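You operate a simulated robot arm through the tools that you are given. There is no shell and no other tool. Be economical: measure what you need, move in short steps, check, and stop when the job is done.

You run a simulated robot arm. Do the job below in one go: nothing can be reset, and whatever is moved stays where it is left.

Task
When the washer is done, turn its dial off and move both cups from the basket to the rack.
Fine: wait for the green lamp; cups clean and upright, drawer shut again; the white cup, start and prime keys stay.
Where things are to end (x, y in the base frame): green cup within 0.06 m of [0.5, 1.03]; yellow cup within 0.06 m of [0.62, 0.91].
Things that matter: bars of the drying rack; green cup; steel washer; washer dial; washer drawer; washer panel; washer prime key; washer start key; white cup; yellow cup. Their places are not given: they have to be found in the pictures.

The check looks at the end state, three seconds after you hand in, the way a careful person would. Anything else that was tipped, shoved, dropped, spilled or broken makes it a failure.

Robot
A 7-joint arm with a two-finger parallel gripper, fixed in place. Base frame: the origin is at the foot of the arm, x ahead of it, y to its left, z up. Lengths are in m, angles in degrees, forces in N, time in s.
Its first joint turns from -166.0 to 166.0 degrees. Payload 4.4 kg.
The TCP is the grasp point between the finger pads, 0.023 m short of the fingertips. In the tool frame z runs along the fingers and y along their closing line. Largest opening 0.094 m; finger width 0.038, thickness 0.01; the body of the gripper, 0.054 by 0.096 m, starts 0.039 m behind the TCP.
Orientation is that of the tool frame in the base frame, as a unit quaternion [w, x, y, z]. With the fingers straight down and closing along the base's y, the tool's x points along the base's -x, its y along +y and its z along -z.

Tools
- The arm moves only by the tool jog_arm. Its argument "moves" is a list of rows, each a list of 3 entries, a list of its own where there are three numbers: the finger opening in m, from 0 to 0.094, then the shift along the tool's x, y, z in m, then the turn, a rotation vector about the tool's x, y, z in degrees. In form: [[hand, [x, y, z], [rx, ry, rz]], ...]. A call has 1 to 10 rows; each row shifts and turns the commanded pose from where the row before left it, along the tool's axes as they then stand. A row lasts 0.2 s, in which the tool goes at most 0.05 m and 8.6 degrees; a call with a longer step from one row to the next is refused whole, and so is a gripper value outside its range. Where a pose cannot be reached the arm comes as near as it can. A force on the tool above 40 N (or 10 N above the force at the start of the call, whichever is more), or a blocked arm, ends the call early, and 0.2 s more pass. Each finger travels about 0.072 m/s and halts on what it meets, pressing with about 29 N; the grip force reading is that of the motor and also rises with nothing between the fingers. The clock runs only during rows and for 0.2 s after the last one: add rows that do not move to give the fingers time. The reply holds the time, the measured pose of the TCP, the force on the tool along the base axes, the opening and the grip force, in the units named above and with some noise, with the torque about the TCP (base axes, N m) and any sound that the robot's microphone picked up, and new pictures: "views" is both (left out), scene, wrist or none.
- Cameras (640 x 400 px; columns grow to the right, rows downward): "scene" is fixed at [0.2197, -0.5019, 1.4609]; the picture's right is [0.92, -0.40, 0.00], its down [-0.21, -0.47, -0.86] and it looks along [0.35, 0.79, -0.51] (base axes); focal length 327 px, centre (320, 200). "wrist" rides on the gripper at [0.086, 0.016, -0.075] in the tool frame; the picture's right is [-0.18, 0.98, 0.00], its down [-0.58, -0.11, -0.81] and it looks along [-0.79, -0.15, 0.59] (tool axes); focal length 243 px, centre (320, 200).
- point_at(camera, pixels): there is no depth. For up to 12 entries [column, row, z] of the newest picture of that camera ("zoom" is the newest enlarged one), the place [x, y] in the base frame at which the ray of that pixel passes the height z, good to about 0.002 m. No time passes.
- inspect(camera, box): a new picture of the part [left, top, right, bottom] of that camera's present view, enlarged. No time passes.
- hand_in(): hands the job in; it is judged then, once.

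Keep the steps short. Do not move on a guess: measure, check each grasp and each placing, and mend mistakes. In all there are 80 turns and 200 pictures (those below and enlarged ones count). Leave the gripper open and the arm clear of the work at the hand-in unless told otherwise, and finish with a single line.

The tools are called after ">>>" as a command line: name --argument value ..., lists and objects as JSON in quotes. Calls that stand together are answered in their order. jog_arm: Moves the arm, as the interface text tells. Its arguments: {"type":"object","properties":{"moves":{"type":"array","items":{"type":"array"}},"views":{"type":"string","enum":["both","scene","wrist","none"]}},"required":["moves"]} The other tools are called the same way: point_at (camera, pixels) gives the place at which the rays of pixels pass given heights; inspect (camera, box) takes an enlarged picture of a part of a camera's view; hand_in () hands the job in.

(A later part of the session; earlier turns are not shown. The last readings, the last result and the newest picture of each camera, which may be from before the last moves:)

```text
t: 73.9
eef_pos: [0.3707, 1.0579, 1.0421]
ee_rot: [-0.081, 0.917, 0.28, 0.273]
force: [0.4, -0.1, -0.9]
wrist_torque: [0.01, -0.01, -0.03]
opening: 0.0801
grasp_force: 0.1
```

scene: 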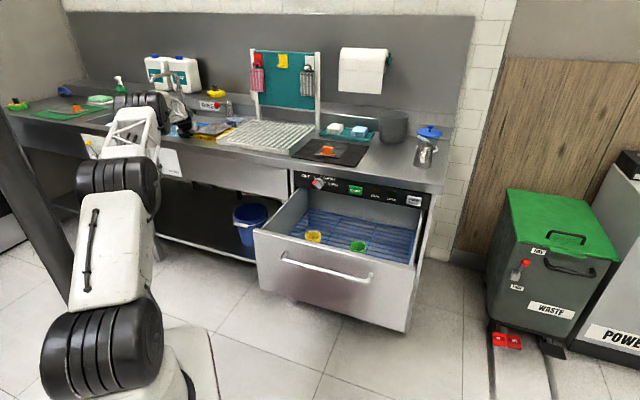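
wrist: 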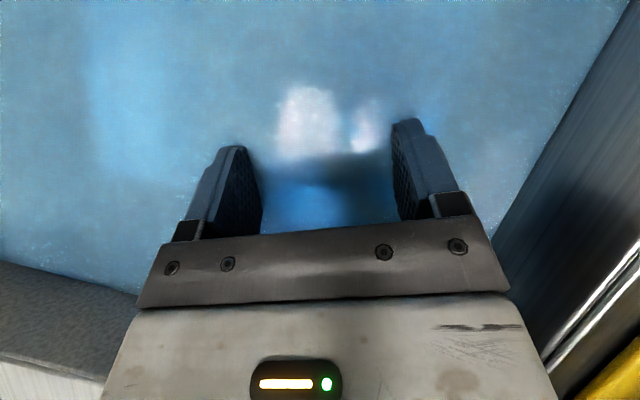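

>>> jog_arm --moves '[[0.08, [-0.0155, 0.0454, -0.0022], [0, 0, 0]], [0.08, [-0.0155, 0.0454, -0.0022], [0, 0, 0]], [0.08, [-0.0155, 0.0454, -0.0022], [0, 0, 0]], [0.08, [-0.0155, 0.0454, -0.0022], [0, 0, 0]], [0.08, [-0.0155, 0.0454, -0.0022], [0, 0, 0]], [0.08, [-0.0155, 0.0454, -0.0022], [0, 0, 0]], [0.08, [-0.0155, 0.0454, -0.0022], [0, 0, 0]], [0.08, [-0.0155, 0.0454, -0.0022], [0, 0, 0]], [0.08, [-0.0155, 0.0454, -0.0022], [0, 0, 0]], [0.08, [-0.0155, 0.0454, -0.0022], [0, 0, 0]]]' --views "none"

>>> jog_arm --moves '[[0.08, [-0.0155, 0.0454, -0.0022], [0, 0, 0]], [0.08, [-0.0155, 0.0454, -0.0022], [0, 0, 0]], [0.08, [-0.0155, 0.0454, -0.0022], [0, 0, 0]], [0.08, [-0.0155, 0.0454, -0.0022], [0, 0, 0]], [0.08, [0, 0, 0], [0, 0, 0]]]'

```text
t: 76.1
eef_pos: [0.5089, 0.6001, 0.9804]
ee_rot: [-0.081, 0.917, 0.281, 0.273]
force: [1.0, -0.1, 0.3]
wrist_torque: [0.03, -0.01, 0.0]
opening: 0.0798
grasp_force: 0.1
```

```text
t: 77.3
eef_pos: [0.5675, 0.4199, 0.9565]
ee_rot: [-0.082, 0.917, 0.281, 0.273]
force: [-0.1, 0.2, -0.5]
wrist_torque: [0.0, -0.01, -0.02]
opening: 0.0802
grasp_force: 0.0
```

scene: 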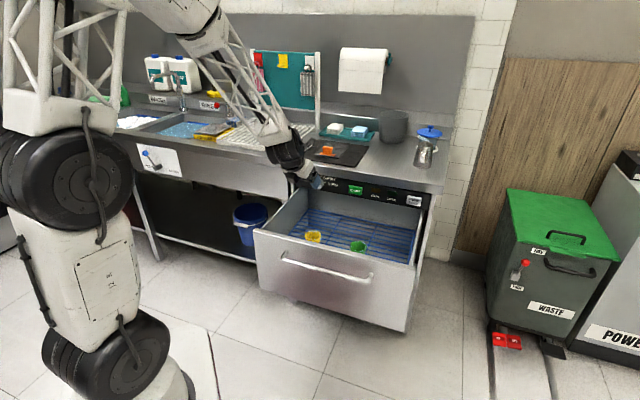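
wrist: 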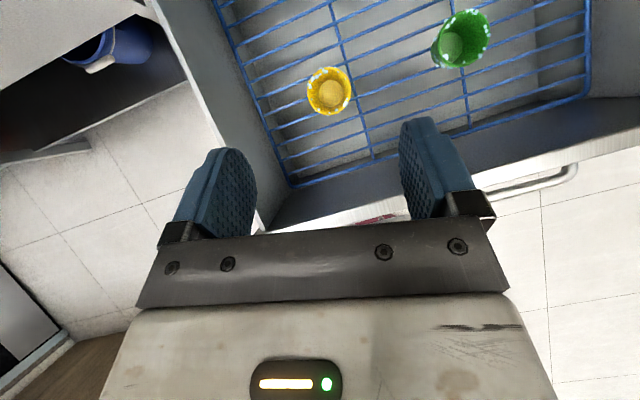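

Both cups are in view. I enlarge them to measure rim and floor heights.

>>> inspect --camera "wrist" --box '[296, 0, 504, 130]'

>>> inspect --camera "scene" --box '[296, 220, 376, 270]'

```text
3.08 times, centred on (400, 65) of wrist
```

zoom: 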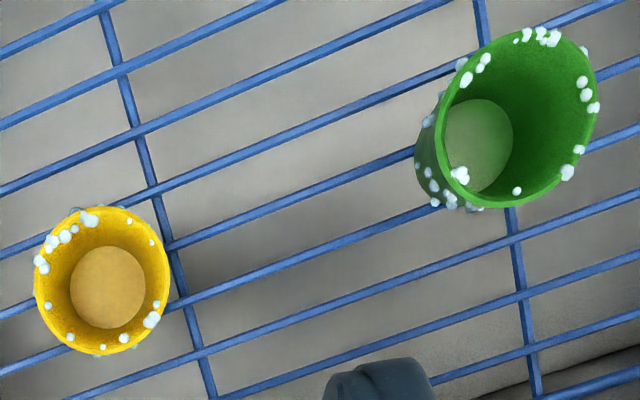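

```text
8.00 times, centred on (336, 245) of scene
```

zoom: 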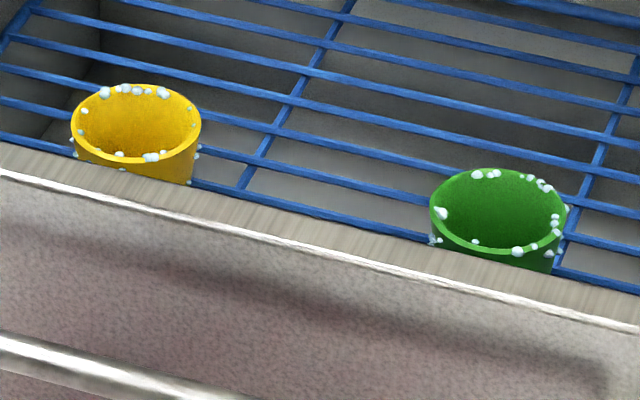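

>>> point_at --camera "wrist" --pixels '[[329.1, 91.2, 0.68], [329.1, 91.2, 0.72], [464.8, 38.3, 0.68], [464.8, 38.3, 0.72], [330.7, 93.2, 0.6], [451.2, 47.1, 0.6], [451.2, 47.1, 0.64], [307, 91, 0.7], [351, 91, 0.7]]'

>>> point_at --camera "scene" --pixels '[[313, 235.4, 0.68], [313, 235.4, 0.72], [358.25, 246.25, 0.68], [358.25, 246.25, 0.72], [305, 235, 0.7], [321, 236.5, 0.7]]'

```text
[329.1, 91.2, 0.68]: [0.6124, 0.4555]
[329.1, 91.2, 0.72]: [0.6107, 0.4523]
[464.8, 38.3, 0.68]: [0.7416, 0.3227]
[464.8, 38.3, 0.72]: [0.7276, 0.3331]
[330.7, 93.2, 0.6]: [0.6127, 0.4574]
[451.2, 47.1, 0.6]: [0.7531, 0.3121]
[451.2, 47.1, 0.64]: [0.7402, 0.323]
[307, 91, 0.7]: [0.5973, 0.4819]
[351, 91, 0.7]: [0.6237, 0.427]
```

```text
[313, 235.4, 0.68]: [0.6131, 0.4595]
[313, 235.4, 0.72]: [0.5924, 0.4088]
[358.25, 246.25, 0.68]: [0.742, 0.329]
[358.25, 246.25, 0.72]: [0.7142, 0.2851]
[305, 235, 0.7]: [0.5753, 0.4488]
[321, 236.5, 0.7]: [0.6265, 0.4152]
```

Rims are at z≈0.683: yellow at (0.612,0.456), green at (0.741,0.324), about 6 cm wide. I move above the yellow cup to z 0.80 first and check.

>>> jog_arm --moves '[[0.088, [-0.0094, -0.0013, 0.0405], [0, 0, 0]], [0.088, [-0.0094, -0.0013, 0.0405], [0, 0, 0]], [0.088, [-0.0094, -0.0013, 0.0405], [0, 0, 0]], [0.088, [-0.0094, -0.0013, 0.0405], [0, 0, 0]], [0.088, [0, 0, 0], [0, 0, 0]]]' --views "wrist"

```text
t: 78.5
eef_pos: [0.6116, 0.4573, 0.8017]
ee_rot: [-0.081, 0.917, 0.28, 0.273]
force: [0.2, 0.2, -0.2]
wrist_torque: [-0.03, -0.02, 0.02]
opening: 0.0879
grasp_force: 0.1
```

wrist: 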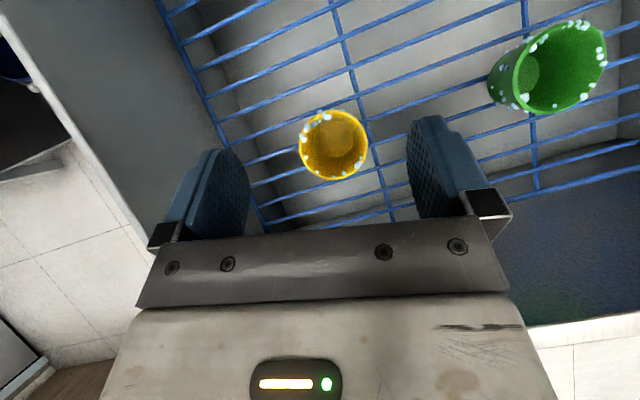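

>>> point_at --camera "wrist" --pixels '[[334, 145, 0.683], [334, 145, 0.67], [300, 145, 0.683], [369, 145, 0.683], [340, 145, 0.62], [560, 68, 0.683]]'

>>> inspect --camera "wrist" --box '[270, 90, 400, 200]'

```text
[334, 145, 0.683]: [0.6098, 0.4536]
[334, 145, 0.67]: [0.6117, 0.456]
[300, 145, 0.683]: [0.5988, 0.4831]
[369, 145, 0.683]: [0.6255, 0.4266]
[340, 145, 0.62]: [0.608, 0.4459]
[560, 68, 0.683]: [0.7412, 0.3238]
```

```text
3.64 times, centred on (335, 145) of wrist
```

zoom: 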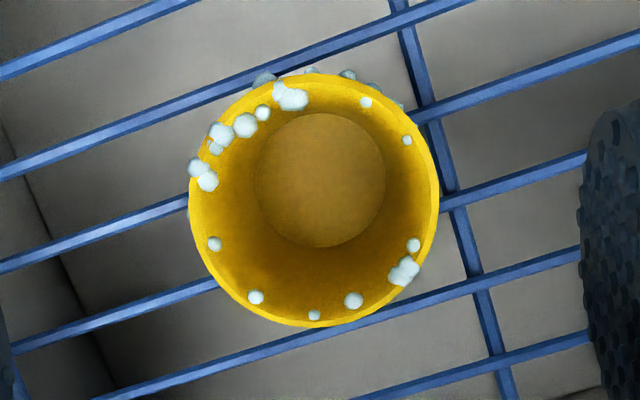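

The cup is centred between the pads. I descend vertically to z≈0.665.

>>> jog_arm --moves '[[0.088, [-0.0125, 0.001, 0.0192], [0, 0, 0]], [0.088, [-0.0125, 0, 0.0192], [0, 0, 0]], [0.088, [-0.0125, 0, 0.0192], [0, 0, 0]], [0.088, [-0.0125, 0, 0.0192], [0, 0, 0]], [0.088, [-0.0125, 0, 0.0192], [0, 0, 0]], [0.088, [-0.0115, 0, 0.0175], [0, 0, 0]], [0.088, [0, 0, 0], [0, 0, 0]]]'

```text
t: 80.1
eef_pos: [0.6099, 0.4553, 0.6596]
ee_rot: [-0.082, 0.917, 0.281, 0.272]
force: [-0.6, 0.4, -0.9]
wrist_torque: [-0.03, 0.01, 0.0]
opening: 0.0882
grasp_force: 0.0
```

scene: 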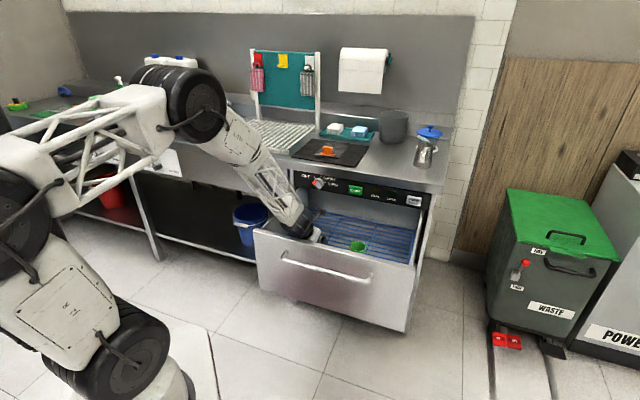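
wrist: 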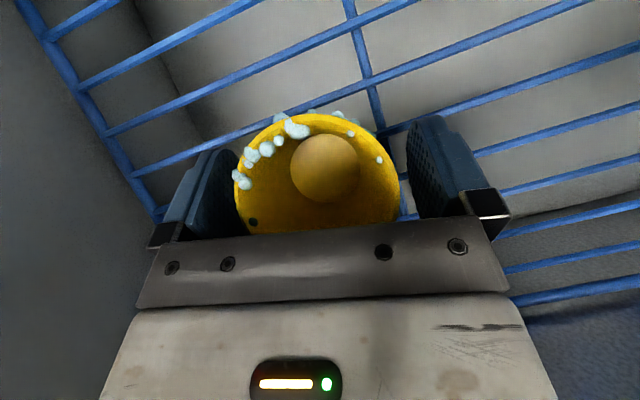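

Pads straddle the cup with no contact force. I close gently.

>>> jog_arm --moves '[[0.074, [0, 0, 0], [0, 0, 0]], [0.062, [0, 0, 0], [0, 0, 0]], [0.055, [0, 0, 0], [0, 0, 0]], [0.05, [0, 0, 0], [0, 0, 0]], [0.05, [0, 0, 0], [0, 0, 0]], [0.05, [0.0055, 0, -0.0084], [0, 0, 0]], [0.05, [0.011, 0, -0.0168], [0, 0, 0]], [0.05, [0, 0, 0], [0, 0, 0]]]' --views "wrist"

```text
t: 81.9
eef_pos: [0.61, 0.4561, 0.693]
ee_rot: [-0.082, 0.916, 0.282, 0.273]
force: [-0.2, -0.5, 0.1]
wrist_torque: [0.01, -0.04, 0.03]
opening: 0.0612
grasp_force: 28.9
```

wrist: 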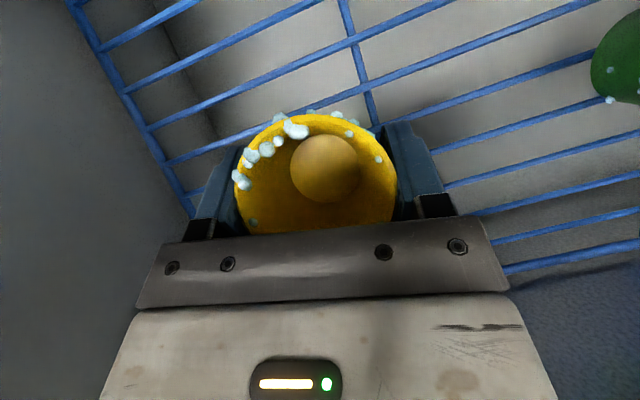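

Yellow cup gripped (opening 0.061, 29 N) and lifted clean. I raise it straight up and then head for the rinse basin.

>>> jog_arm --moves '[[0.05, [0.025, 0, -0.0386], [0, 0, 0]], [0.05, [0.025, 0, -0.0386], [0, 0, 0]], [0.05, [0.025, 0, -0.0386], [0, 0, 0]], [0.05, [0.025, 0, -0.0386], [0, 0, 0]], [0.05, [0.025, 0, -0.0386], [0, 0, 0]], [0.05, [0.025, 0, -0.0386], [0, 0, 0]], [0.05, [0.025, 0, -0.0386], [0, 0, 0]], [0.05, [0.025, 0, -0.0386], [0, 0, 0]], [0.05, [0.0082, -0.0453, 0.0051], [0, 0, 0]], [0.05, [0.0082, -0.0453, 0.0051], [0, 0, 0]]]' --views "scene"

>>> jog_arm --moves '[[0.05, [0.0082, -0.0453, 0.0051], [0, 0, 0]], [0.05, [0.0082, -0.0453, 0.0051], [0, 0, 0]], [0.05, [0.0082, -0.0453, 0.0051], [0, 0, 0]], [0.05, [0.0082, -0.0453, 0.0051], [0, 0, 0]], [0.05, [0.0082, -0.0453, 0.0051], [0, 0, 0]], [0.05, [0.0082, -0.0453, 0.0051], [0, 0, 0]], [0.05, [0.0082, -0.0453, 0.0051], [0, 0, 0]], [0.05, [0.0082, -0.0453, 0.0051], [0, 0, 0]], [0.05, [0.0082, -0.0453, 0.0051], [0, 0, 0]], [0.05, [0.0082, -0.0453, 0.0051], [0, 0, 0]]]' --views "none"

```text
t: 84.1
eef_pos: [0.5707, 0.5424, 1.0618]
ee_rot: [-0.082, 0.916, 0.281, 0.273]
force: [-0.1, 1.4, 0.4]
wrist_torque: [-0.03, -0.02, 0.0]
opening: 0.061
grasp_force: 29.1
```

scene: 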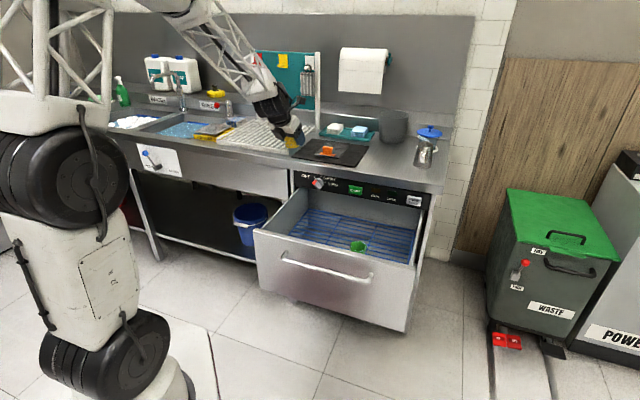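

```text
t: 86.3
eef_pos: [0.3988, 0.9718, 1.061]
ee_rot: [-0.083, 0.916, 0.281, 0.273]
force: [-0.1, -0.3, -0.9]
wrist_torque: [-0.01, 0.0, -0.01]
opening: 0.0608
grasp_force: 29.0
```

Holding well. I carry on to above the free water, turning the heading left and staying high.

>>> jog_arm --moves '[[0.05, [0, -0.045, 0], [4.5, 0, -6.9]], [0.05, [0, -0.045, 0], [4.5, 0, -6.9]], [0.05, [0, -0.045, 0], [4.5, 0, -6.9]], [0.05, [0, -0.045, 0], [4.5, 0, -6.9]], [0.05, [0.034, -0.018, 0.023], [0, 0, 0]], [0.05, [0.034, -0.018, 0.023], [0, 0, 0]], [0.05, [0.034, -0.018, 0.023], [0, 0, 0]], [0.05, [0.034, -0.018, 0.023], [0, 0, 0]], [0.05, [0.034, -0.018, 0.023], [0, 0, 0]], [0.05, [0, 0, 0], [0, 0, 0]]]'

```text
t: 88.5
eef_pos: [0.2689, 1.317, 1.0579]
ee_rot: [-0.157, 0.799, 0.529, 0.238]
force: [0.5, 0.3, -1.8]
wrist_torque: [0.03, 0.01, 0.0]
opening: 0.061
grasp_force: 28.9
```

scene: 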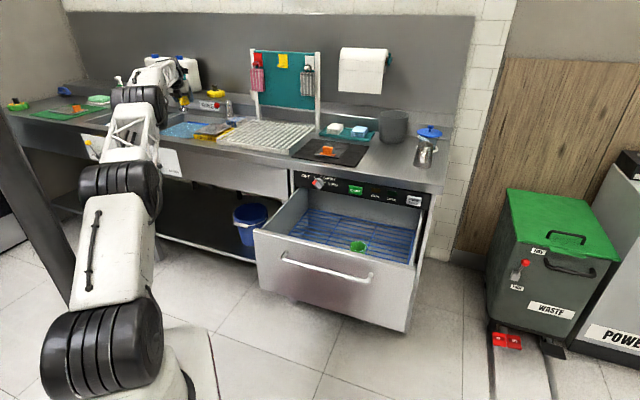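
wrist: 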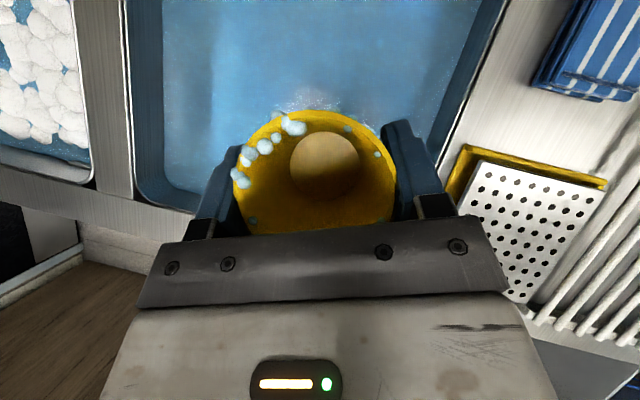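

Centred over the water. I lower vertically to z≈0.86 and look.

>>> jog_arm --moves '[[0.05, [-0.0218, 0, 0.0336], [0, 0, 0]], [0.05, [-0.0218, 0, 0.0336], [0, 0, 0]], [0.05, [-0.0218, 0, 0.0336], [0, 0, 0]], [0.05, [-0.0218, 0, 0.0336], [0, 0, 0]], [0.05, [-0.0218, 0, 0.0336], [0, 0, 0]], [0.05, [0, 0, 0], [0, 0, 0]]]' --views "wrist"

>>> inspect --camera "scene" --box '[120, 50, 260, 160]'

```text
t: 89.9
eef_pos: [0.2646, 1.3167, 0.8588]
ee_rot: [-0.157, 0.799, 0.53, 0.237]
force: [0.4, -0.2, 0.1]
wrist_torque: [0.02, 0.0, 0.02]
opening: 0.0608
grasp_force: 28.8
```

wrist: 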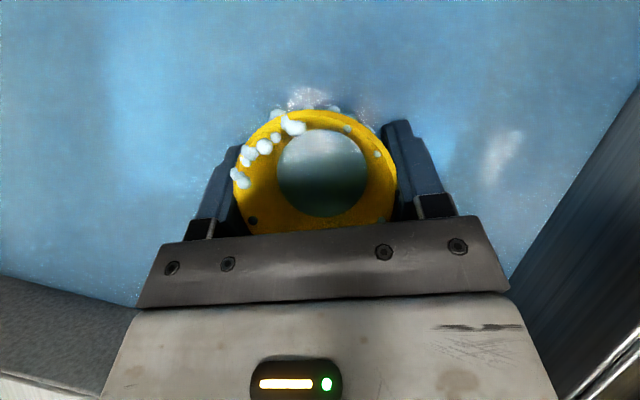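

```text
3.64 times, centred on (190, 105) of scene
```

zoom: 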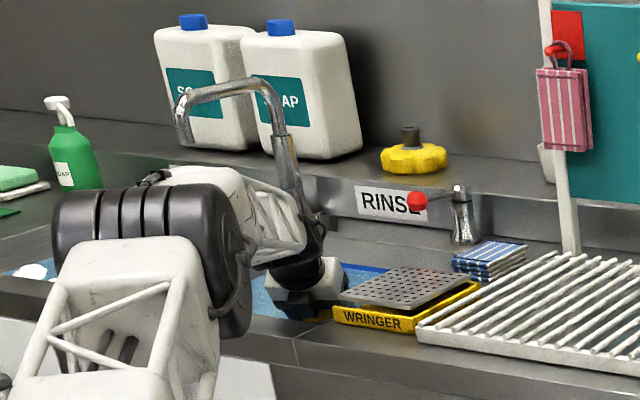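

The water has reached the cup's inside already, so the surface is higher than I guessed. I move 2 cm further from the front rim for clearance, then lower until the rim and suds go under.

>>> jog_arm --moves '[[0.05, [0.0168, 0, 0.0109], [0, 0, 0]], [0.05, [-0.0109, 0, 0.0168], [0, 0, 0]], [0.05, [-0.0109, 0, 0.0168], [0, 0, 0]], [0.05, [-0.0109, 0, 0.0168], [0, 0, 0]], [0.05, [0, 0, 0], [0, 0, 0]], [0.05, [0, 0, 0], [0, 0, 0]]]' --views "wrist"

```text
t: 91.3
eef_pos: [0.2746, 1.3354, 0.7962]
ee_rot: [-0.156, 0.799, 0.53, 0.237]
force: [-0.3, -0.4, 0.4]
wrist_torque: [-0.03, 0.03, 0.03]
opening: 0.0604
grasp_force: 29.2
```

wrist: 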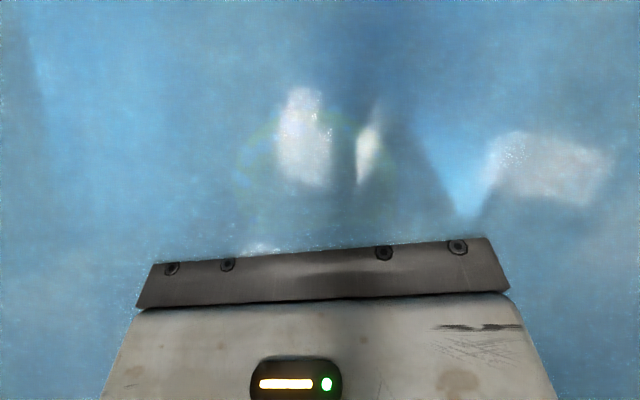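

The cup is fully under water. I swish it gently a few times, wait, then lift out.

>>> jog_arm --moves '[[0.05, [0, -0.015, 0], [0, 0, 0]], [0.05, [0, 0.015, 0], [0, 0, 0]], [0.05, [0, -0.015, 0], [0, 0, 0]], [0.05, [0, 0.015, 0], [0, 0, 0]], [0.05, [0, 0, 0], [0, 0, 0]], [0.05, [0, 0, 0], [0, 0, 0]], [0.05, [0.0163, 0, -0.0252], [0, 0, 0]], [0.05, [0.0163, 0, -0.0252], [0, 0, 0]], [0.05, [0.0163, 0, -0.0252], [0, 0, 0]], [0.05, [0.0163, 0, -0.0252], [0, 0, 0]]]' --views "wrist"

```text
t: 93.5
eef_pos: [0.2748, 1.3336, 0.9169]
ee_rot: [-0.155, 0.799, 0.53, 0.237]
force: [0.6, -0.5, -1.6]
wrist_torque: [0.04, 0.01, -0.02]
opening: 0.0607
grasp_force: 29.0
```

wrist: 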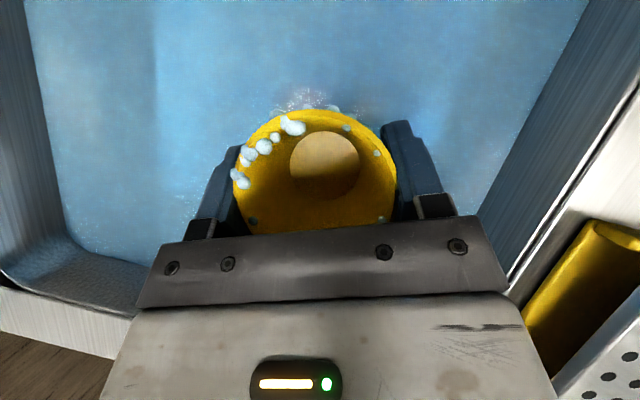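

The suds still look present. I zoom in to compare with before.

>>> inspect --camera "wrist" --box '[215, 85, 415, 210]'

```text
3.20 times, centred on (315, 148) of wrist
```

zoom: 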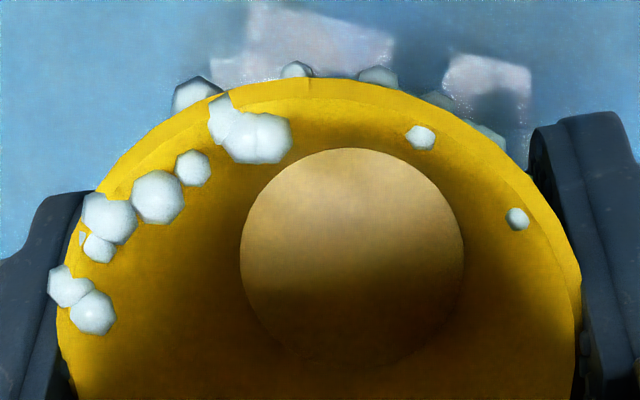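

No visible change after about 2 s. I dip again, deeper and longer, with more swishing.

>>> jog_arm --moves '[[0.05, [-0.0218, 0, 0.0336], [0, 0, 0]], [0.05, [-0.0218, 0, 0.0336], [0, 0, 0]], [0.05, [-0.0218, 0, 0.0336], [0, 0, 0]], [0.05, [-0.0109, 0, 0.0168], [0, 0, 0]], [0.05, [0, -0.03, 0], [0, 0, 0]], [0.05, [0, 0.03, 0], [0, 0, 0]], [0.05, [0, -0.03, 0], [0, 0, 0]], [0.05, [0, 0.03, 0], [0, 0, 0]], [0.05, [0, -0.03, 0], [0, 0, 0]], [0.05, [0, 0.03, 0], [0, 0, 0]]]' --views "none"

>>> jog_arm --moves '[[0.05, [0, -0.03, 0], [0, 0, 0]], [0.05, [0, 0.03, 0], [0, 0, 0]], [0.05, [0, -0.03, 0], [0, 0, 0]], [0.05, [0, 0.03, 0], [0, 0, 0]], [0.05, [0, 0, 0], [0, 0, 0]], [0.05, [0, 0, 0], [0, 0, 0]], [0.05, [0.0218, 0, -0.0336], [0, 0, 0]], [0.05, [0.0218, 0, -0.0336], [0, 0, 0]], [0.05, [0.0218, 0, -0.0336], [0, 0, 0]], [0.05, [0.0218, 0, -0.0336], [0, 0, 0]]]' --views "wrist"

```text
t: 95.7
eef_pos: [0.2702, 1.3379, 0.7817]
ee_rot: [-0.159, 0.797, 0.531, 0.238]
force: [1.3, -2.2, -5.7]
wrist_torque: [0.17, -0.01, 0.04]
opening: 0.0609
grasp_force: 28.5
```

```text
t: 97.9
eef_pos: [0.2733, 1.3368, 0.9344]
ee_rot: [-0.155, 0.799, 0.531, 0.236]
force: [0.3, -0.7, -0.6]
wrist_torque: [0.02, -0.01, 0.0]
opening: 0.0607
grasp_force: 29.0
```

wrist: 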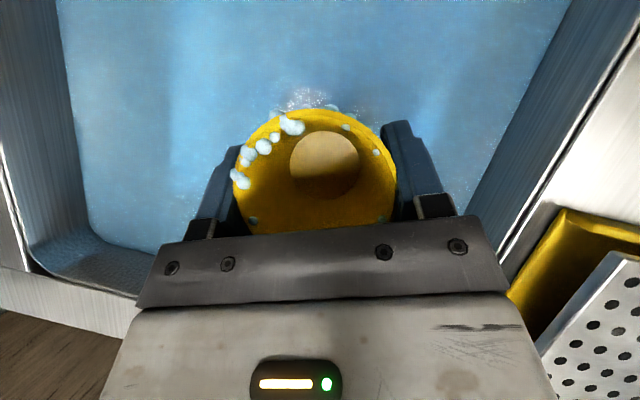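

>>> inspect --camera "wrist" --box '[215, 85, 415, 210]'

>>> inspect --camera "scene" --box '[150, 75, 246, 135]'

>>> inspect --camera "scene" --box '[330, 230, 394, 270]'

```text
3.20 times, centred on (315, 148) of wrist
```

zoom: 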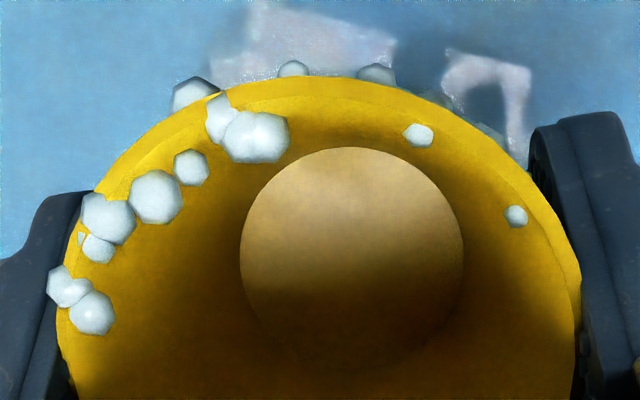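

```text
6.67 times, centred on (198, 105) of scene
```

zoom: 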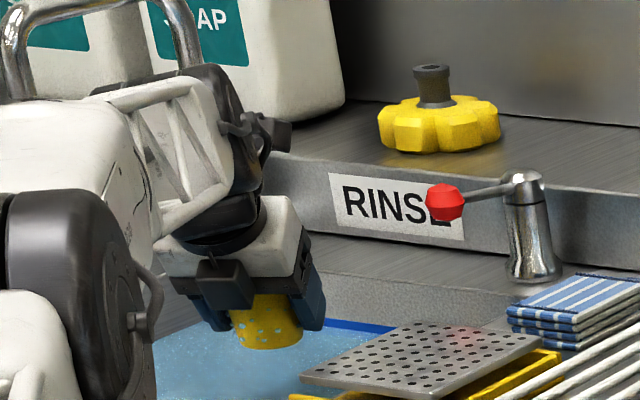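

```text
10.00 times, centred on (362, 250) of scene
```

zoom: 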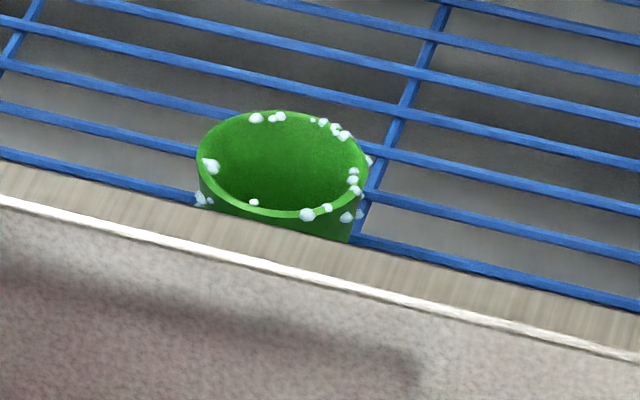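

Unchanged. One last try with a long soak (about 7 s) before deciding.

>>> jog_arm --moves '[[0.05, [-0.0218, 0, 0.0336], [0, 0, 0]], [0.05, [-0.0218, 0, 0.0336], [0, 0, 0]], [0.05, [-0.0218, 0, 0.0336], [0, 0, 0]], [0.05, [-0.0109, 0, 0.0168], [0, 0, 0]], [0.05, [0, -0.02, 0], [0, 0, 0]], [0.05, [0, 0.02, 0], [0, 0, 0]], [0.05, [0, 0, 0], [0, 0, 0]], [0.05, [0, 0, 0], [0, 0, 0]], [0.05, [0, 0, 0], [0, 0, 0]], [0.05, [0, 0, 0], [0, 0, 0]]]' --views "none"

>>> jog_arm --moves '[[0.05, [0, -0.02, 0], [0, 0, 0]], [0.05, [0, 0.02, 0], [0, 0, 0]], [0.05, [0, 0, 0], [0, 0, 0]], [0.05, [0, 0, 0], [0, 0, 0]], [0.05, [0, 0, 0], [0, 0, 0]], [0.05, [0, -0.02, 0], [0, 0, 0]], [0.05, [0, 0.02, 0], [0, 0, 0]], [0.05, [0, 0, 0], [0, 0, 0]], [0.05, [0, 0, 0], [0, 0, 0]], [0.05, [0, 0, 0], [0, 0, 0]]]' --views "none"

>>> jog_arm --moves '[[0.05, [0, -0.02, 0], [0, 0, 0]], [0.05, [0, 0.02, 0], [0, 0, 0]], [0.05, [0, 0, 0], [0, 0, 0]], [0.05, [0, 0, 0], [0, 0, 0]], [0.05, [0, 0, 0], [0, 0, 0]], [0.05, [0, 0, 0], [0, 0, 0]], [0.05, [0, 0, 0], [0, 0, 0]], [0.05, [0, 0, 0], [0, 0, 0]], [0.05, [0, 0, 0], [0, 0, 0]], [0.05, [0, 0, 0], [0, 0, 0]]]' --views "none"

>>> jog_arm --moves '[[0.05, [0.0218, 0, -0.0336], [0, 0, 0]], [0.05, [0.0218, 0, -0.0336], [0, 0, 0]], [0.05, [0.0218, 0, -0.0336], [0, 0, 0]], [0.05, [0.0218, 0, -0.0336], [0, 0, 0]], [0.05, [0.0218, 0, -0.0336], [0, 0, 0]], [0.05, [0.0218, 0, -0.0336], [0, 0, 0]], [0.05, [0.0109, 0, -0.0168], [0, 0, 0]], [0.05, [0, 0, 0], [0, 0, 0]]]'

```text
t: 100.1
eef_pos: [0.2758, 1.334, 0.7971]
ee_rot: [-0.156, 0.799, 0.53, 0.237]
force: [0.3, 0.1, -1.5]
wrist_torque: [0.04, 0.01, -0.04]
opening: 0.0607
grasp_force: 29.0
```

```text
t: 102.3
eef_pos: [0.2732, 1.334, 0.7956]
ee_rot: [-0.156, 0.799, 0.53, 0.237]
force: [0.4, 0.7, -0.1]
wrist_torque: [0.06, 0.0, 0.04]
opening: 0.0606
grasp_force: 28.8
```

```text
t: 104.5
eef_pos: [0.2753, 1.335, 0.7956]
ee_rot: [-0.156, 0.799, 0.53, 0.237]
force: [0.1, 0.4, -1.1]
wrist_torque: [0.0, 0.03, 0.01]
opening: 0.0604
grasp_force: 28.9
```

```text
t: 106.3
eef_pos: [0.2736, 1.3342, 1.0595]
ee_rot: [-0.157, 0.799, 0.53, 0.237]
force: [0.5, 0.0, -0.1]
wrist_torque: [0.0, 0.0, 0.02]
opening: 0.0607
grasp_force: 29.0
```

scene: 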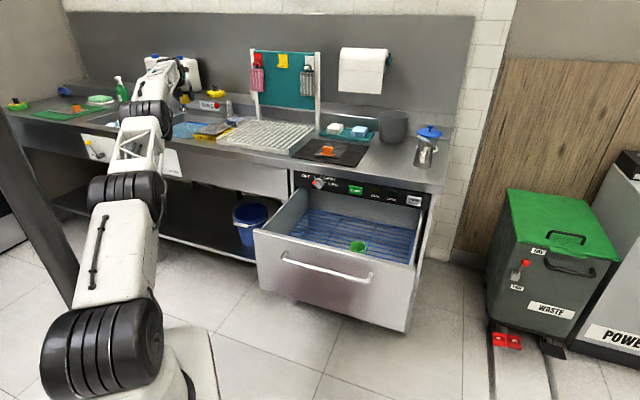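
wrist: 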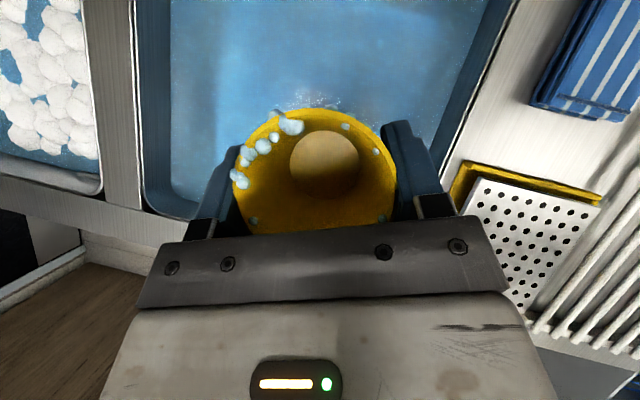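

Soaking makes no difference: the specks stay as they are, so the basin does not act on them. I move on: carry the yellow cup high to above its rack place (0.62,0.91).

>>> jog_arm --moves '[[0.05, [-0.0336, 0, -0.0219], [0, 0, 0]], [0.05, [-0.0336, 0, -0.0219], [0, 0, 0]], [0.05, [-0.0336, 0, -0.0219], [0, 0, 0]], [0.05, [-0.0336, 0, -0.0219], [0, 0, 0]], [0.05, [0, 0.045, 0], [-4.5, 0, 6.9]], [0.05, [0, 0.045, 0], [-4.5, 0, 6.9]], [0.05, [0, 0.045, 0], [-4.5, 0, 6.9]], [0.05, [0.0076, 0.044, 0.0048], [0, 0, 0]], [0.05, [0.0076, 0.044, 0.0048], [0, 0, 0]], [0.05, [0.0076, 0.044, 0.0048], [0, 0, 0]]]' --views "none"

>>> jog_arm --moves '[[0.05, [0.0076, 0.044, 0.0048], [0, 0, 0]], [0.05, [0.0076, 0.044, 0.0048], [0, 0, 0]], [0.05, [0.0076, 0.044, 0.0048], [0, 0, 0]], [0.05, [0.0076, 0.044, 0.0048], [0, 0, 0]], [0.05, [0, 0, 0], [0, 0, 0]]]'

```text
t: 108.5
eef_pos: [0.4332, 1.0377, 1.0558]
ee_rot: [-0.101, 0.894, 0.347, 0.265]
force: [0.5, -0.1, -0.8]
wrist_torque: [0.01, -0.03, -0.01]
opening: 0.0608
grasp_force: 28.7
```

```text
t: 109.7
eef_pos: [0.5779, 0.936, 1.054]
ee_rot: [-0.101, 0.894, 0.347, 0.266]
force: [1.4, 0.2, -0.9]
wrist_torque: [0.03, 0.03, -0.02]
opening: 0.0608
grasp_force: 29.1
```

scene: 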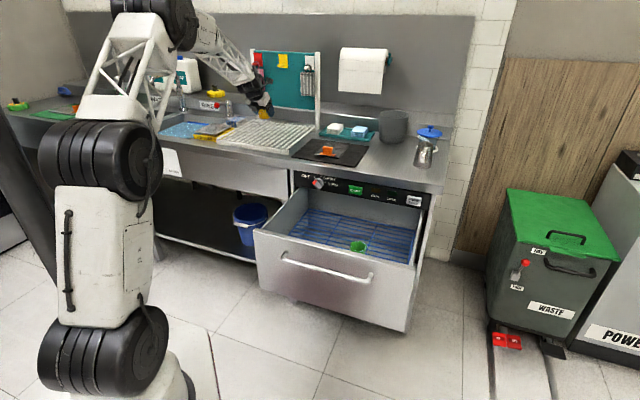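
wrist: 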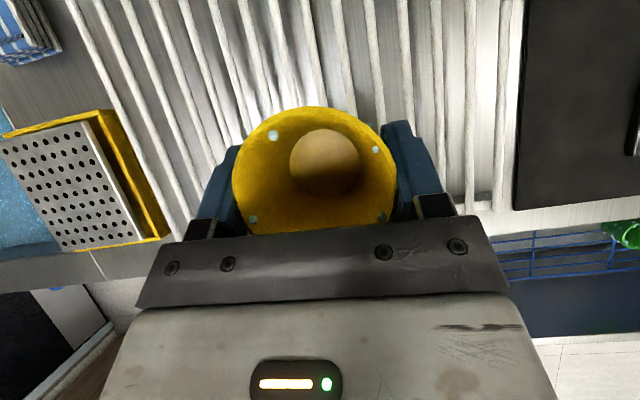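

Now most suds are gone from the yellow cup: the rinse did work with a delay. I zoom in to see what's left, and measure the rack with the right pixels.

>>> inspect --camera "wrist" --box '[215, 95, 415, 220]'

>>> inspect --camera "scene" --box '[206, 85, 318, 155]'

>>> point_at --camera "wrist" --pixels '[[506, 212, 0.86], [506, 212, 0.9], [506, 212, 0.93], [187, 238, 0.9], [187, 238, 0.93]]'

```text
3.20 times, centred on (315, 158) of wrist
```

zoom: 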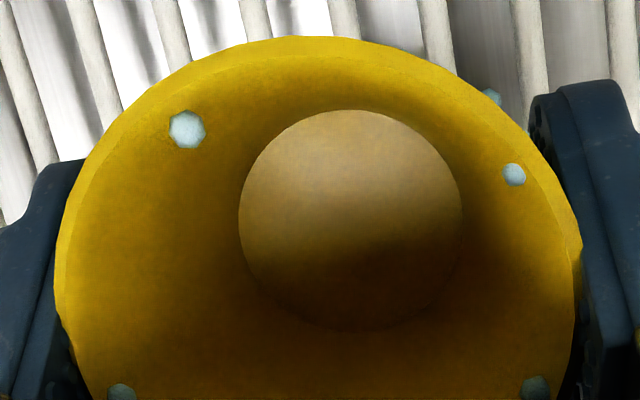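

```text
5.71 times, centred on (262, 120) of scene
```

zoom: 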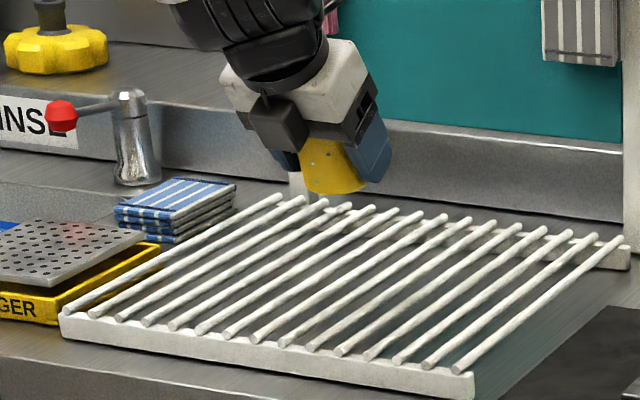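

```text
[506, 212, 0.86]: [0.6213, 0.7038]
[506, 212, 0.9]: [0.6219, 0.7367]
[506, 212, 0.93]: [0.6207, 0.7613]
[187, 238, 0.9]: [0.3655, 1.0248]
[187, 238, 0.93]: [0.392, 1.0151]
```

>>> jog_arm --moves '[[0.05, [0, 0, 0], [0, 0, 0]], [0.05, [0, 0, 0], [0, 0, 0]], [0.05, [0, 0, 0], [0, 0, 0]], [0.05, [0, 0, 0], [0, 0, 0]], [0.05, [0, 0, 0], [0, 0, 0]], [0.05, [0, 0, 0], [0, 0, 0]], [0.05, [0, 0, 0], [0, 0, 0]], [0.05, [0, 0, 0], [0, 0, 0]], [0.05, [0, 0, 0], [0, 0, 0]], [0.05, [0, 0, 0], [0, 0, 0]]]' --views "wrist"

>>> point_at --camera "scene" --pixels '[[288.6, 150.1, 0.86], [288.6, 150.1, 0.9], [288.6, 150.1, 0.93], [216.8, 140.1, 0.9], [216.8, 140.1, 0.93]]'

```text
t: 111.9
eef_pos: [0.5778, 0.9361, 1.0541]
ee_rot: [-0.101, 0.894, 0.346, 0.266]
force: [-0.4, 0.4, -0.3]
wrist_torque: [0.0, -0.01, 0.0]
opening: 0.0604
grasp_force: 29.0
```

wrist: 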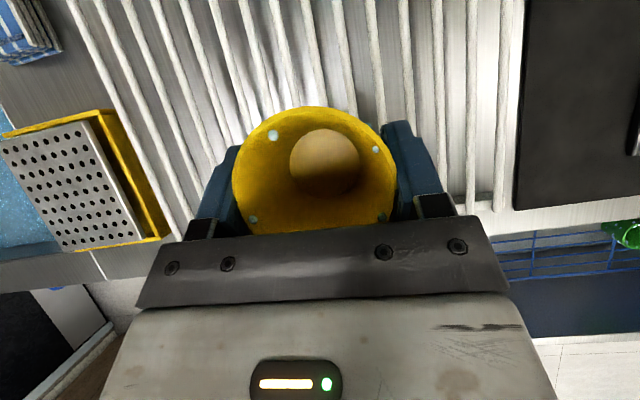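

```text
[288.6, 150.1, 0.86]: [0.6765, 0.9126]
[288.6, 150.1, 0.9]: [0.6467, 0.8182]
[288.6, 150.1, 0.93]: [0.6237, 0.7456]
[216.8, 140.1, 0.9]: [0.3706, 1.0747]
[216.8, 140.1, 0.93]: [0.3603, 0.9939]
```

Rack bar tops are at z≈0.925. A few specks remain on the cup, so the rinse works but needs longer. I take it back for a longer soak along the same proven path, return, and lower it onto the bars at (0.612,0.915) without letting go yet.

>>> jog_arm --moves '[[0.05, [-0.0076, -0.044, -0.0048], [0, 0, 0]], [0.05, [-0.0076, -0.044, -0.0048], [0, 0, 0]], [0.05, [-0.0076, -0.044, -0.0048], [0, 0, 0]], [0.05, [-0.0076, -0.044, -0.0048], [0, 0, 0]], [0.05, [-0.0076, -0.044, -0.0048], [0, 0, 0]], [0.05, [-0.0076, -0.044, -0.0048], [0, 0, 0]], [0.05, [-0.0076, -0.044, -0.0048], [0, 0, 0]], [0.05, [0, -0.045, 0], [4.5, 0, -6.9]], [0.05, [0, -0.045, 0], [4.5, 0, -6.9]], [0.05, [0, -0.045, 0], [4.5, 0, -6.9]]]' --views "none"

>>> jog_arm --moves '[[0.05, [0.0336, 0, 0.0219], [0, 0, 0]], [0.05, [0.0336, 0, 0.0219], [0, 0, 0]], [0.05, [0.0336, 0, 0.0219], [0, 0, 0]], [0.05, [0.0336, 0, 0.0219], [0, 0, 0]], [0.05, [-0.0218, 0, 0.0336], [0, 0, 0]], [0.05, [-0.0218, 0, 0.0336], [0, 0, 0]], [0.05, [-0.0218, 0, 0.0336], [0, 0, 0]], [0.05, [-0.0218, 0, 0.0336], [0, 0, 0]], [0.05, [-0.0218, 0, 0.0336], [0, 0, 0]], [0.05, [-0.0218, 0, 0.0336], [0, 0, 0]]]' --views "none"

>>> jog_arm --moves '[[0.05, [-0.0109, 0, 0.0168], [0, 0, 0]], [0.05, [0, -0.02, 0], [0, 0, 0]], [0.05, [0, 0.02, 0], [0, 0, 0]], [0.05, [0, 0, 0], [0, 0, 0]], [0.05, [0, 0, 0], [0, 0, 0]], [0.05, [0, 0, 0], [0, 0, 0]], [0.05, [0, 0, 0], [0, 0, 0]], [0.05, [0, 0, 0], [0, 0, 0]], [0.05, [0, 0, 0], [0, 0, 0]], [0.05, [0, 0, 0], [0, 0, 0]]]' --views "none"

>>> jog_arm --moves '[[0.05, [0, -0.02, 0], [0, 0, 0]], [0.05, [0, 0.02, 0], [0, 0, 0]], [0.05, [0, 0, 0], [0, 0, 0]], [0.05, [0, 0, 0], [0, 0, 0]], [0.05, [0, 0, 0], [0, 0, 0]], [0.05, [0, -0.02, 0], [0, 0, 0]], [0.05, [0, 0.02, 0], [0, 0, 0]], [0.05, [0, 0, 0], [0, 0, 0]], [0.05, [0, 0, 0], [0, 0, 0]], [0.05, [0, 0, 0], [0, 0, 0]]]' --views "none"

>>> jog_arm --moves '[[0.05, [0, -0.02, 0], [0, 0, 0]], [0.05, [0, 0.02, 0], [0, 0, 0]], [0.05, [0, 0, 0], [0, 0, 0]], [0.05, [0, 0, 0], [0, 0, 0]], [0.05, [0, 0, 0], [0, 0, 0]], [0.05, [0, -0.02, 0], [0, 0, 0]], [0.05, [0, 0.02, 0], [0, 0, 0]], [0.05, [0, 0, 0], [0, 0, 0]], [0.05, [0, 0, 0], [0, 0, 0]], [0.05, [0, 0, 0], [0, 0, 0]]]' --views "none"

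>>> jog_arm --moves '[[0.05, [0.0218, 0, -0.0336], [0, 0, 0]], [0.05, [0.0218, 0, -0.0336], [0, 0, 0]], [0.05, [0.0218, 0, -0.0336], [0, 0, 0]], [0.05, [0.0218, 0, -0.0336], [0, 0, 0]], [0.05, [0.0218, 0, -0.0336], [0, 0, 0]], [0.05, [0.0218, 0, -0.0336], [0, 0, 0]], [0.05, [0.0109, 0, -0.0168], [0, 0, 0]], [0.05, [-0.0336, 0, -0.0219], [0, 0, 0]], [0.05, [-0.0336, 0, -0.0219], [0, 0, 0]], [0.05, [-0.0336, 0, -0.0219], [0, 0, 0]]]' --views "none"

>>> jog_arm --moves '[[0.05, [-0.0336, 0, -0.0219], [0, 0, 0]], [0.05, [0, 0.045, 0], [-4.5, 0, 6.9]], [0.05, [0, 0.045, 0], [-4.5, 0, 6.9]], [0.05, [0, 0.045, 0], [-4.5, 0, 6.9]], [0.05, [0.0076, 0.044, 0.0048], [0, 0, 0]], [0.05, [0.0076, 0.044, 0.0048], [0, 0, 0]], [0.05, [0.0076, 0.044, 0.0048], [0, 0, 0]], [0.05, [0.0076, 0.044, 0.0048], [0, 0, 0]], [0.05, [0.0076, 0.044, 0.0048], [0, 0, 0]], [0.05, [0.0076, 0.044, 0.0048], [0, 0, 0]]]' --views "none"

>>> jog_arm --moves '[[0.05, [0.0076, 0.044, 0.0048], [0, 0, 0]], [0.05, [0.0094, 0.0384, 0.0061], [0, 0, 0]], [0.05, [-0.0218, 0, 0.0336], [0, 0, 0]], [0.05, [0, 0, 0], [0, 0, 0]], [0.05, [-0.0109, 0, 0.0168], [0, 0, 0]], [0.05, [-0.0055, 0, 0.0084], [0, 0, 0]], [0.05, [-0.0055, 0, 0.0084], [0, 0, 0]], [0.05, [-0.0027, 0, 0.0042], [0, 0, 0]], [0.05, [-0.0027, 0, 0.0042], [0, 0, 0]], [0.05, [0, 0, 0], [0, 0, 0]]]'

>>> inspect --camera "wrist" --box '[215, 95, 415, 220]'

>>> inspect --camera "scene" --box '[230, 90, 310, 140]'

```text
t: 114.1
eef_pos: [0.2221, 1.2042, 1.057]
ee_rot: [-0.157, 0.798, 0.53, 0.238]
force: [0.0, 0.4, -1.2]
wrist_torque: [0.0, 0.02, 0.02]
opening: 0.0608
grasp_force: 29.9
```

```text
t: 115.2
eef_pos: [0.2779, 1.308, 1.2672]
ee_rot: [-0.217, 0.779, 0.509, 0.296]
force: [-0.1, -2.5, 10.7]
wrist_torque: [-0.31, 0.12, -0.04]
opening: 0.0606
grasp_force: 29.0
out of reach, approached as far as the arm can: row 4
stopped in row 5: the force on the tool passed its limit at 46 N (the readings are from after the stop); the commanded pose is now the measured one
```

```text
t: 117.4
eef_pos: [0.2789, 1.3141, 1.2245]
ee_rot: [-0.21, 0.781, 0.512, 0.289]
force: [0.4, -0.7, -0.4]
wrist_torque: [-0.01, -0.01, 0.01]
opening: 0.0606
grasp_force: 29.0
```

```text
t: 119.6
eef_pos: [0.2806, 1.3158, 1.2253]
ee_rot: [-0.21, 0.781, 0.512, 0.289]
force: [0.2, -1.0, 0.3]
wrist_torque: [0.01, 0.01, -0.03]
opening: 0.0606
grasp_force: 29.1
```

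```text
t: 121.8
eef_pos: [0.2796, 1.3176, 1.2267]
ee_rot: [-0.21, 0.781, 0.512, 0.289]
force: [-0.2, -0.2, -0.9]
wrist_torque: [0.01, -0.02, -0.03]
opening: 0.0604
grasp_force: 29.0
```

```text
t: 124.2
eef_pos: [0.2256, 1.1732, 1.2537]
ee_rot: [-0.156, 0.798, 0.53, 0.239]
force: [0.1, 1.2, -7.6]
wrist_torque: [0.14, -0.09, -0.01]
opening: 0.0604
grasp_force: 28.9
out of reach, approached as far as the arm can: row 1, 2, 3, 4, 5, 6, 7
stopped in row 10: the arm was blocked; the commanded pose is now the measured one
```

```text
t: 126.4
eef_pos: [0.5442, 0.9054, 1.2656]
ee_rot: [-0.109, 0.892, 0.345, 0.271]
force: [0.6, -0.1, -0.4]
wrist_torque: [0.0, 0.01, 0.01]
opening: 0.0607
grasp_force: 28.9
```

```text
t: 128.6
eef_pos: [0.6132, 0.8612, 1.176]
ee_rot: [-0.108, 0.892, 0.345, 0.271]
force: [0.2, 0.0, -0.8]
wrist_torque: [0.01, -0.04, 0.03]
opening: 0.0606
grasp_force: 28.9
```

scene: 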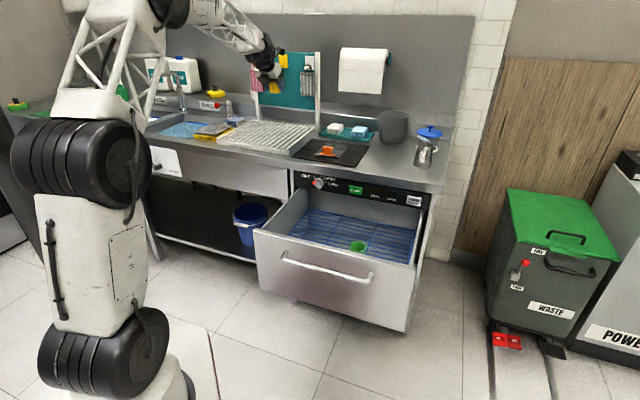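
wrist: 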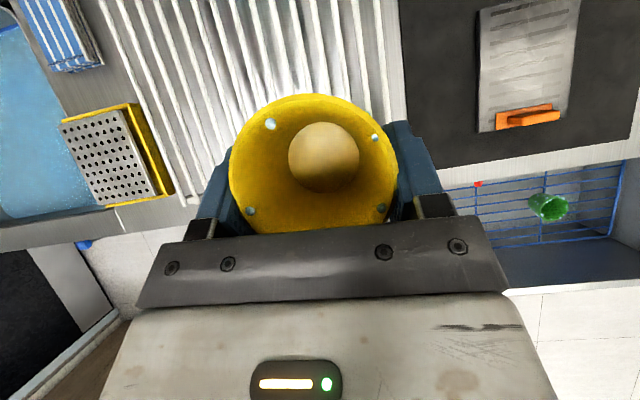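

```text
3.20 times, centred on (315, 158) of wrist
```

zoom: 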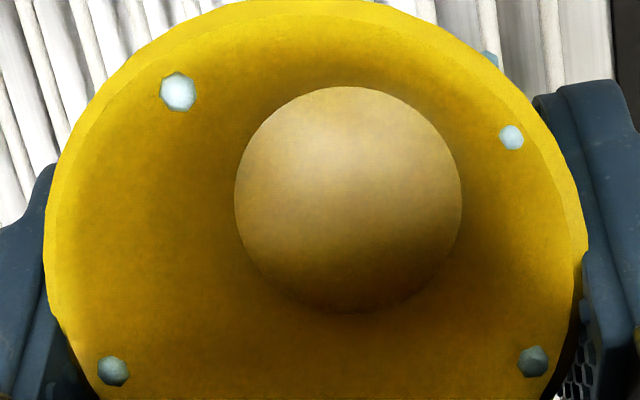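

```text
8.00 times, centred on (270, 115) of scene
```

zoom: 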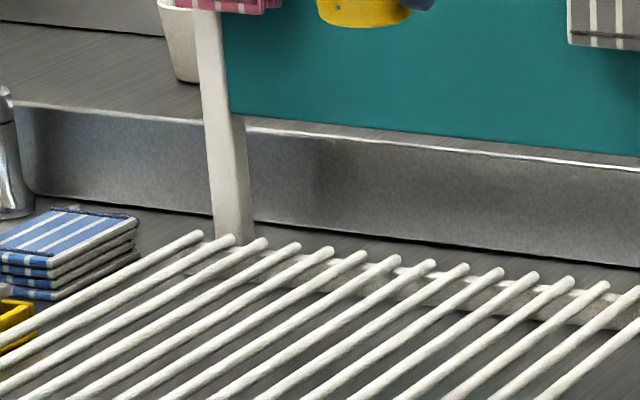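

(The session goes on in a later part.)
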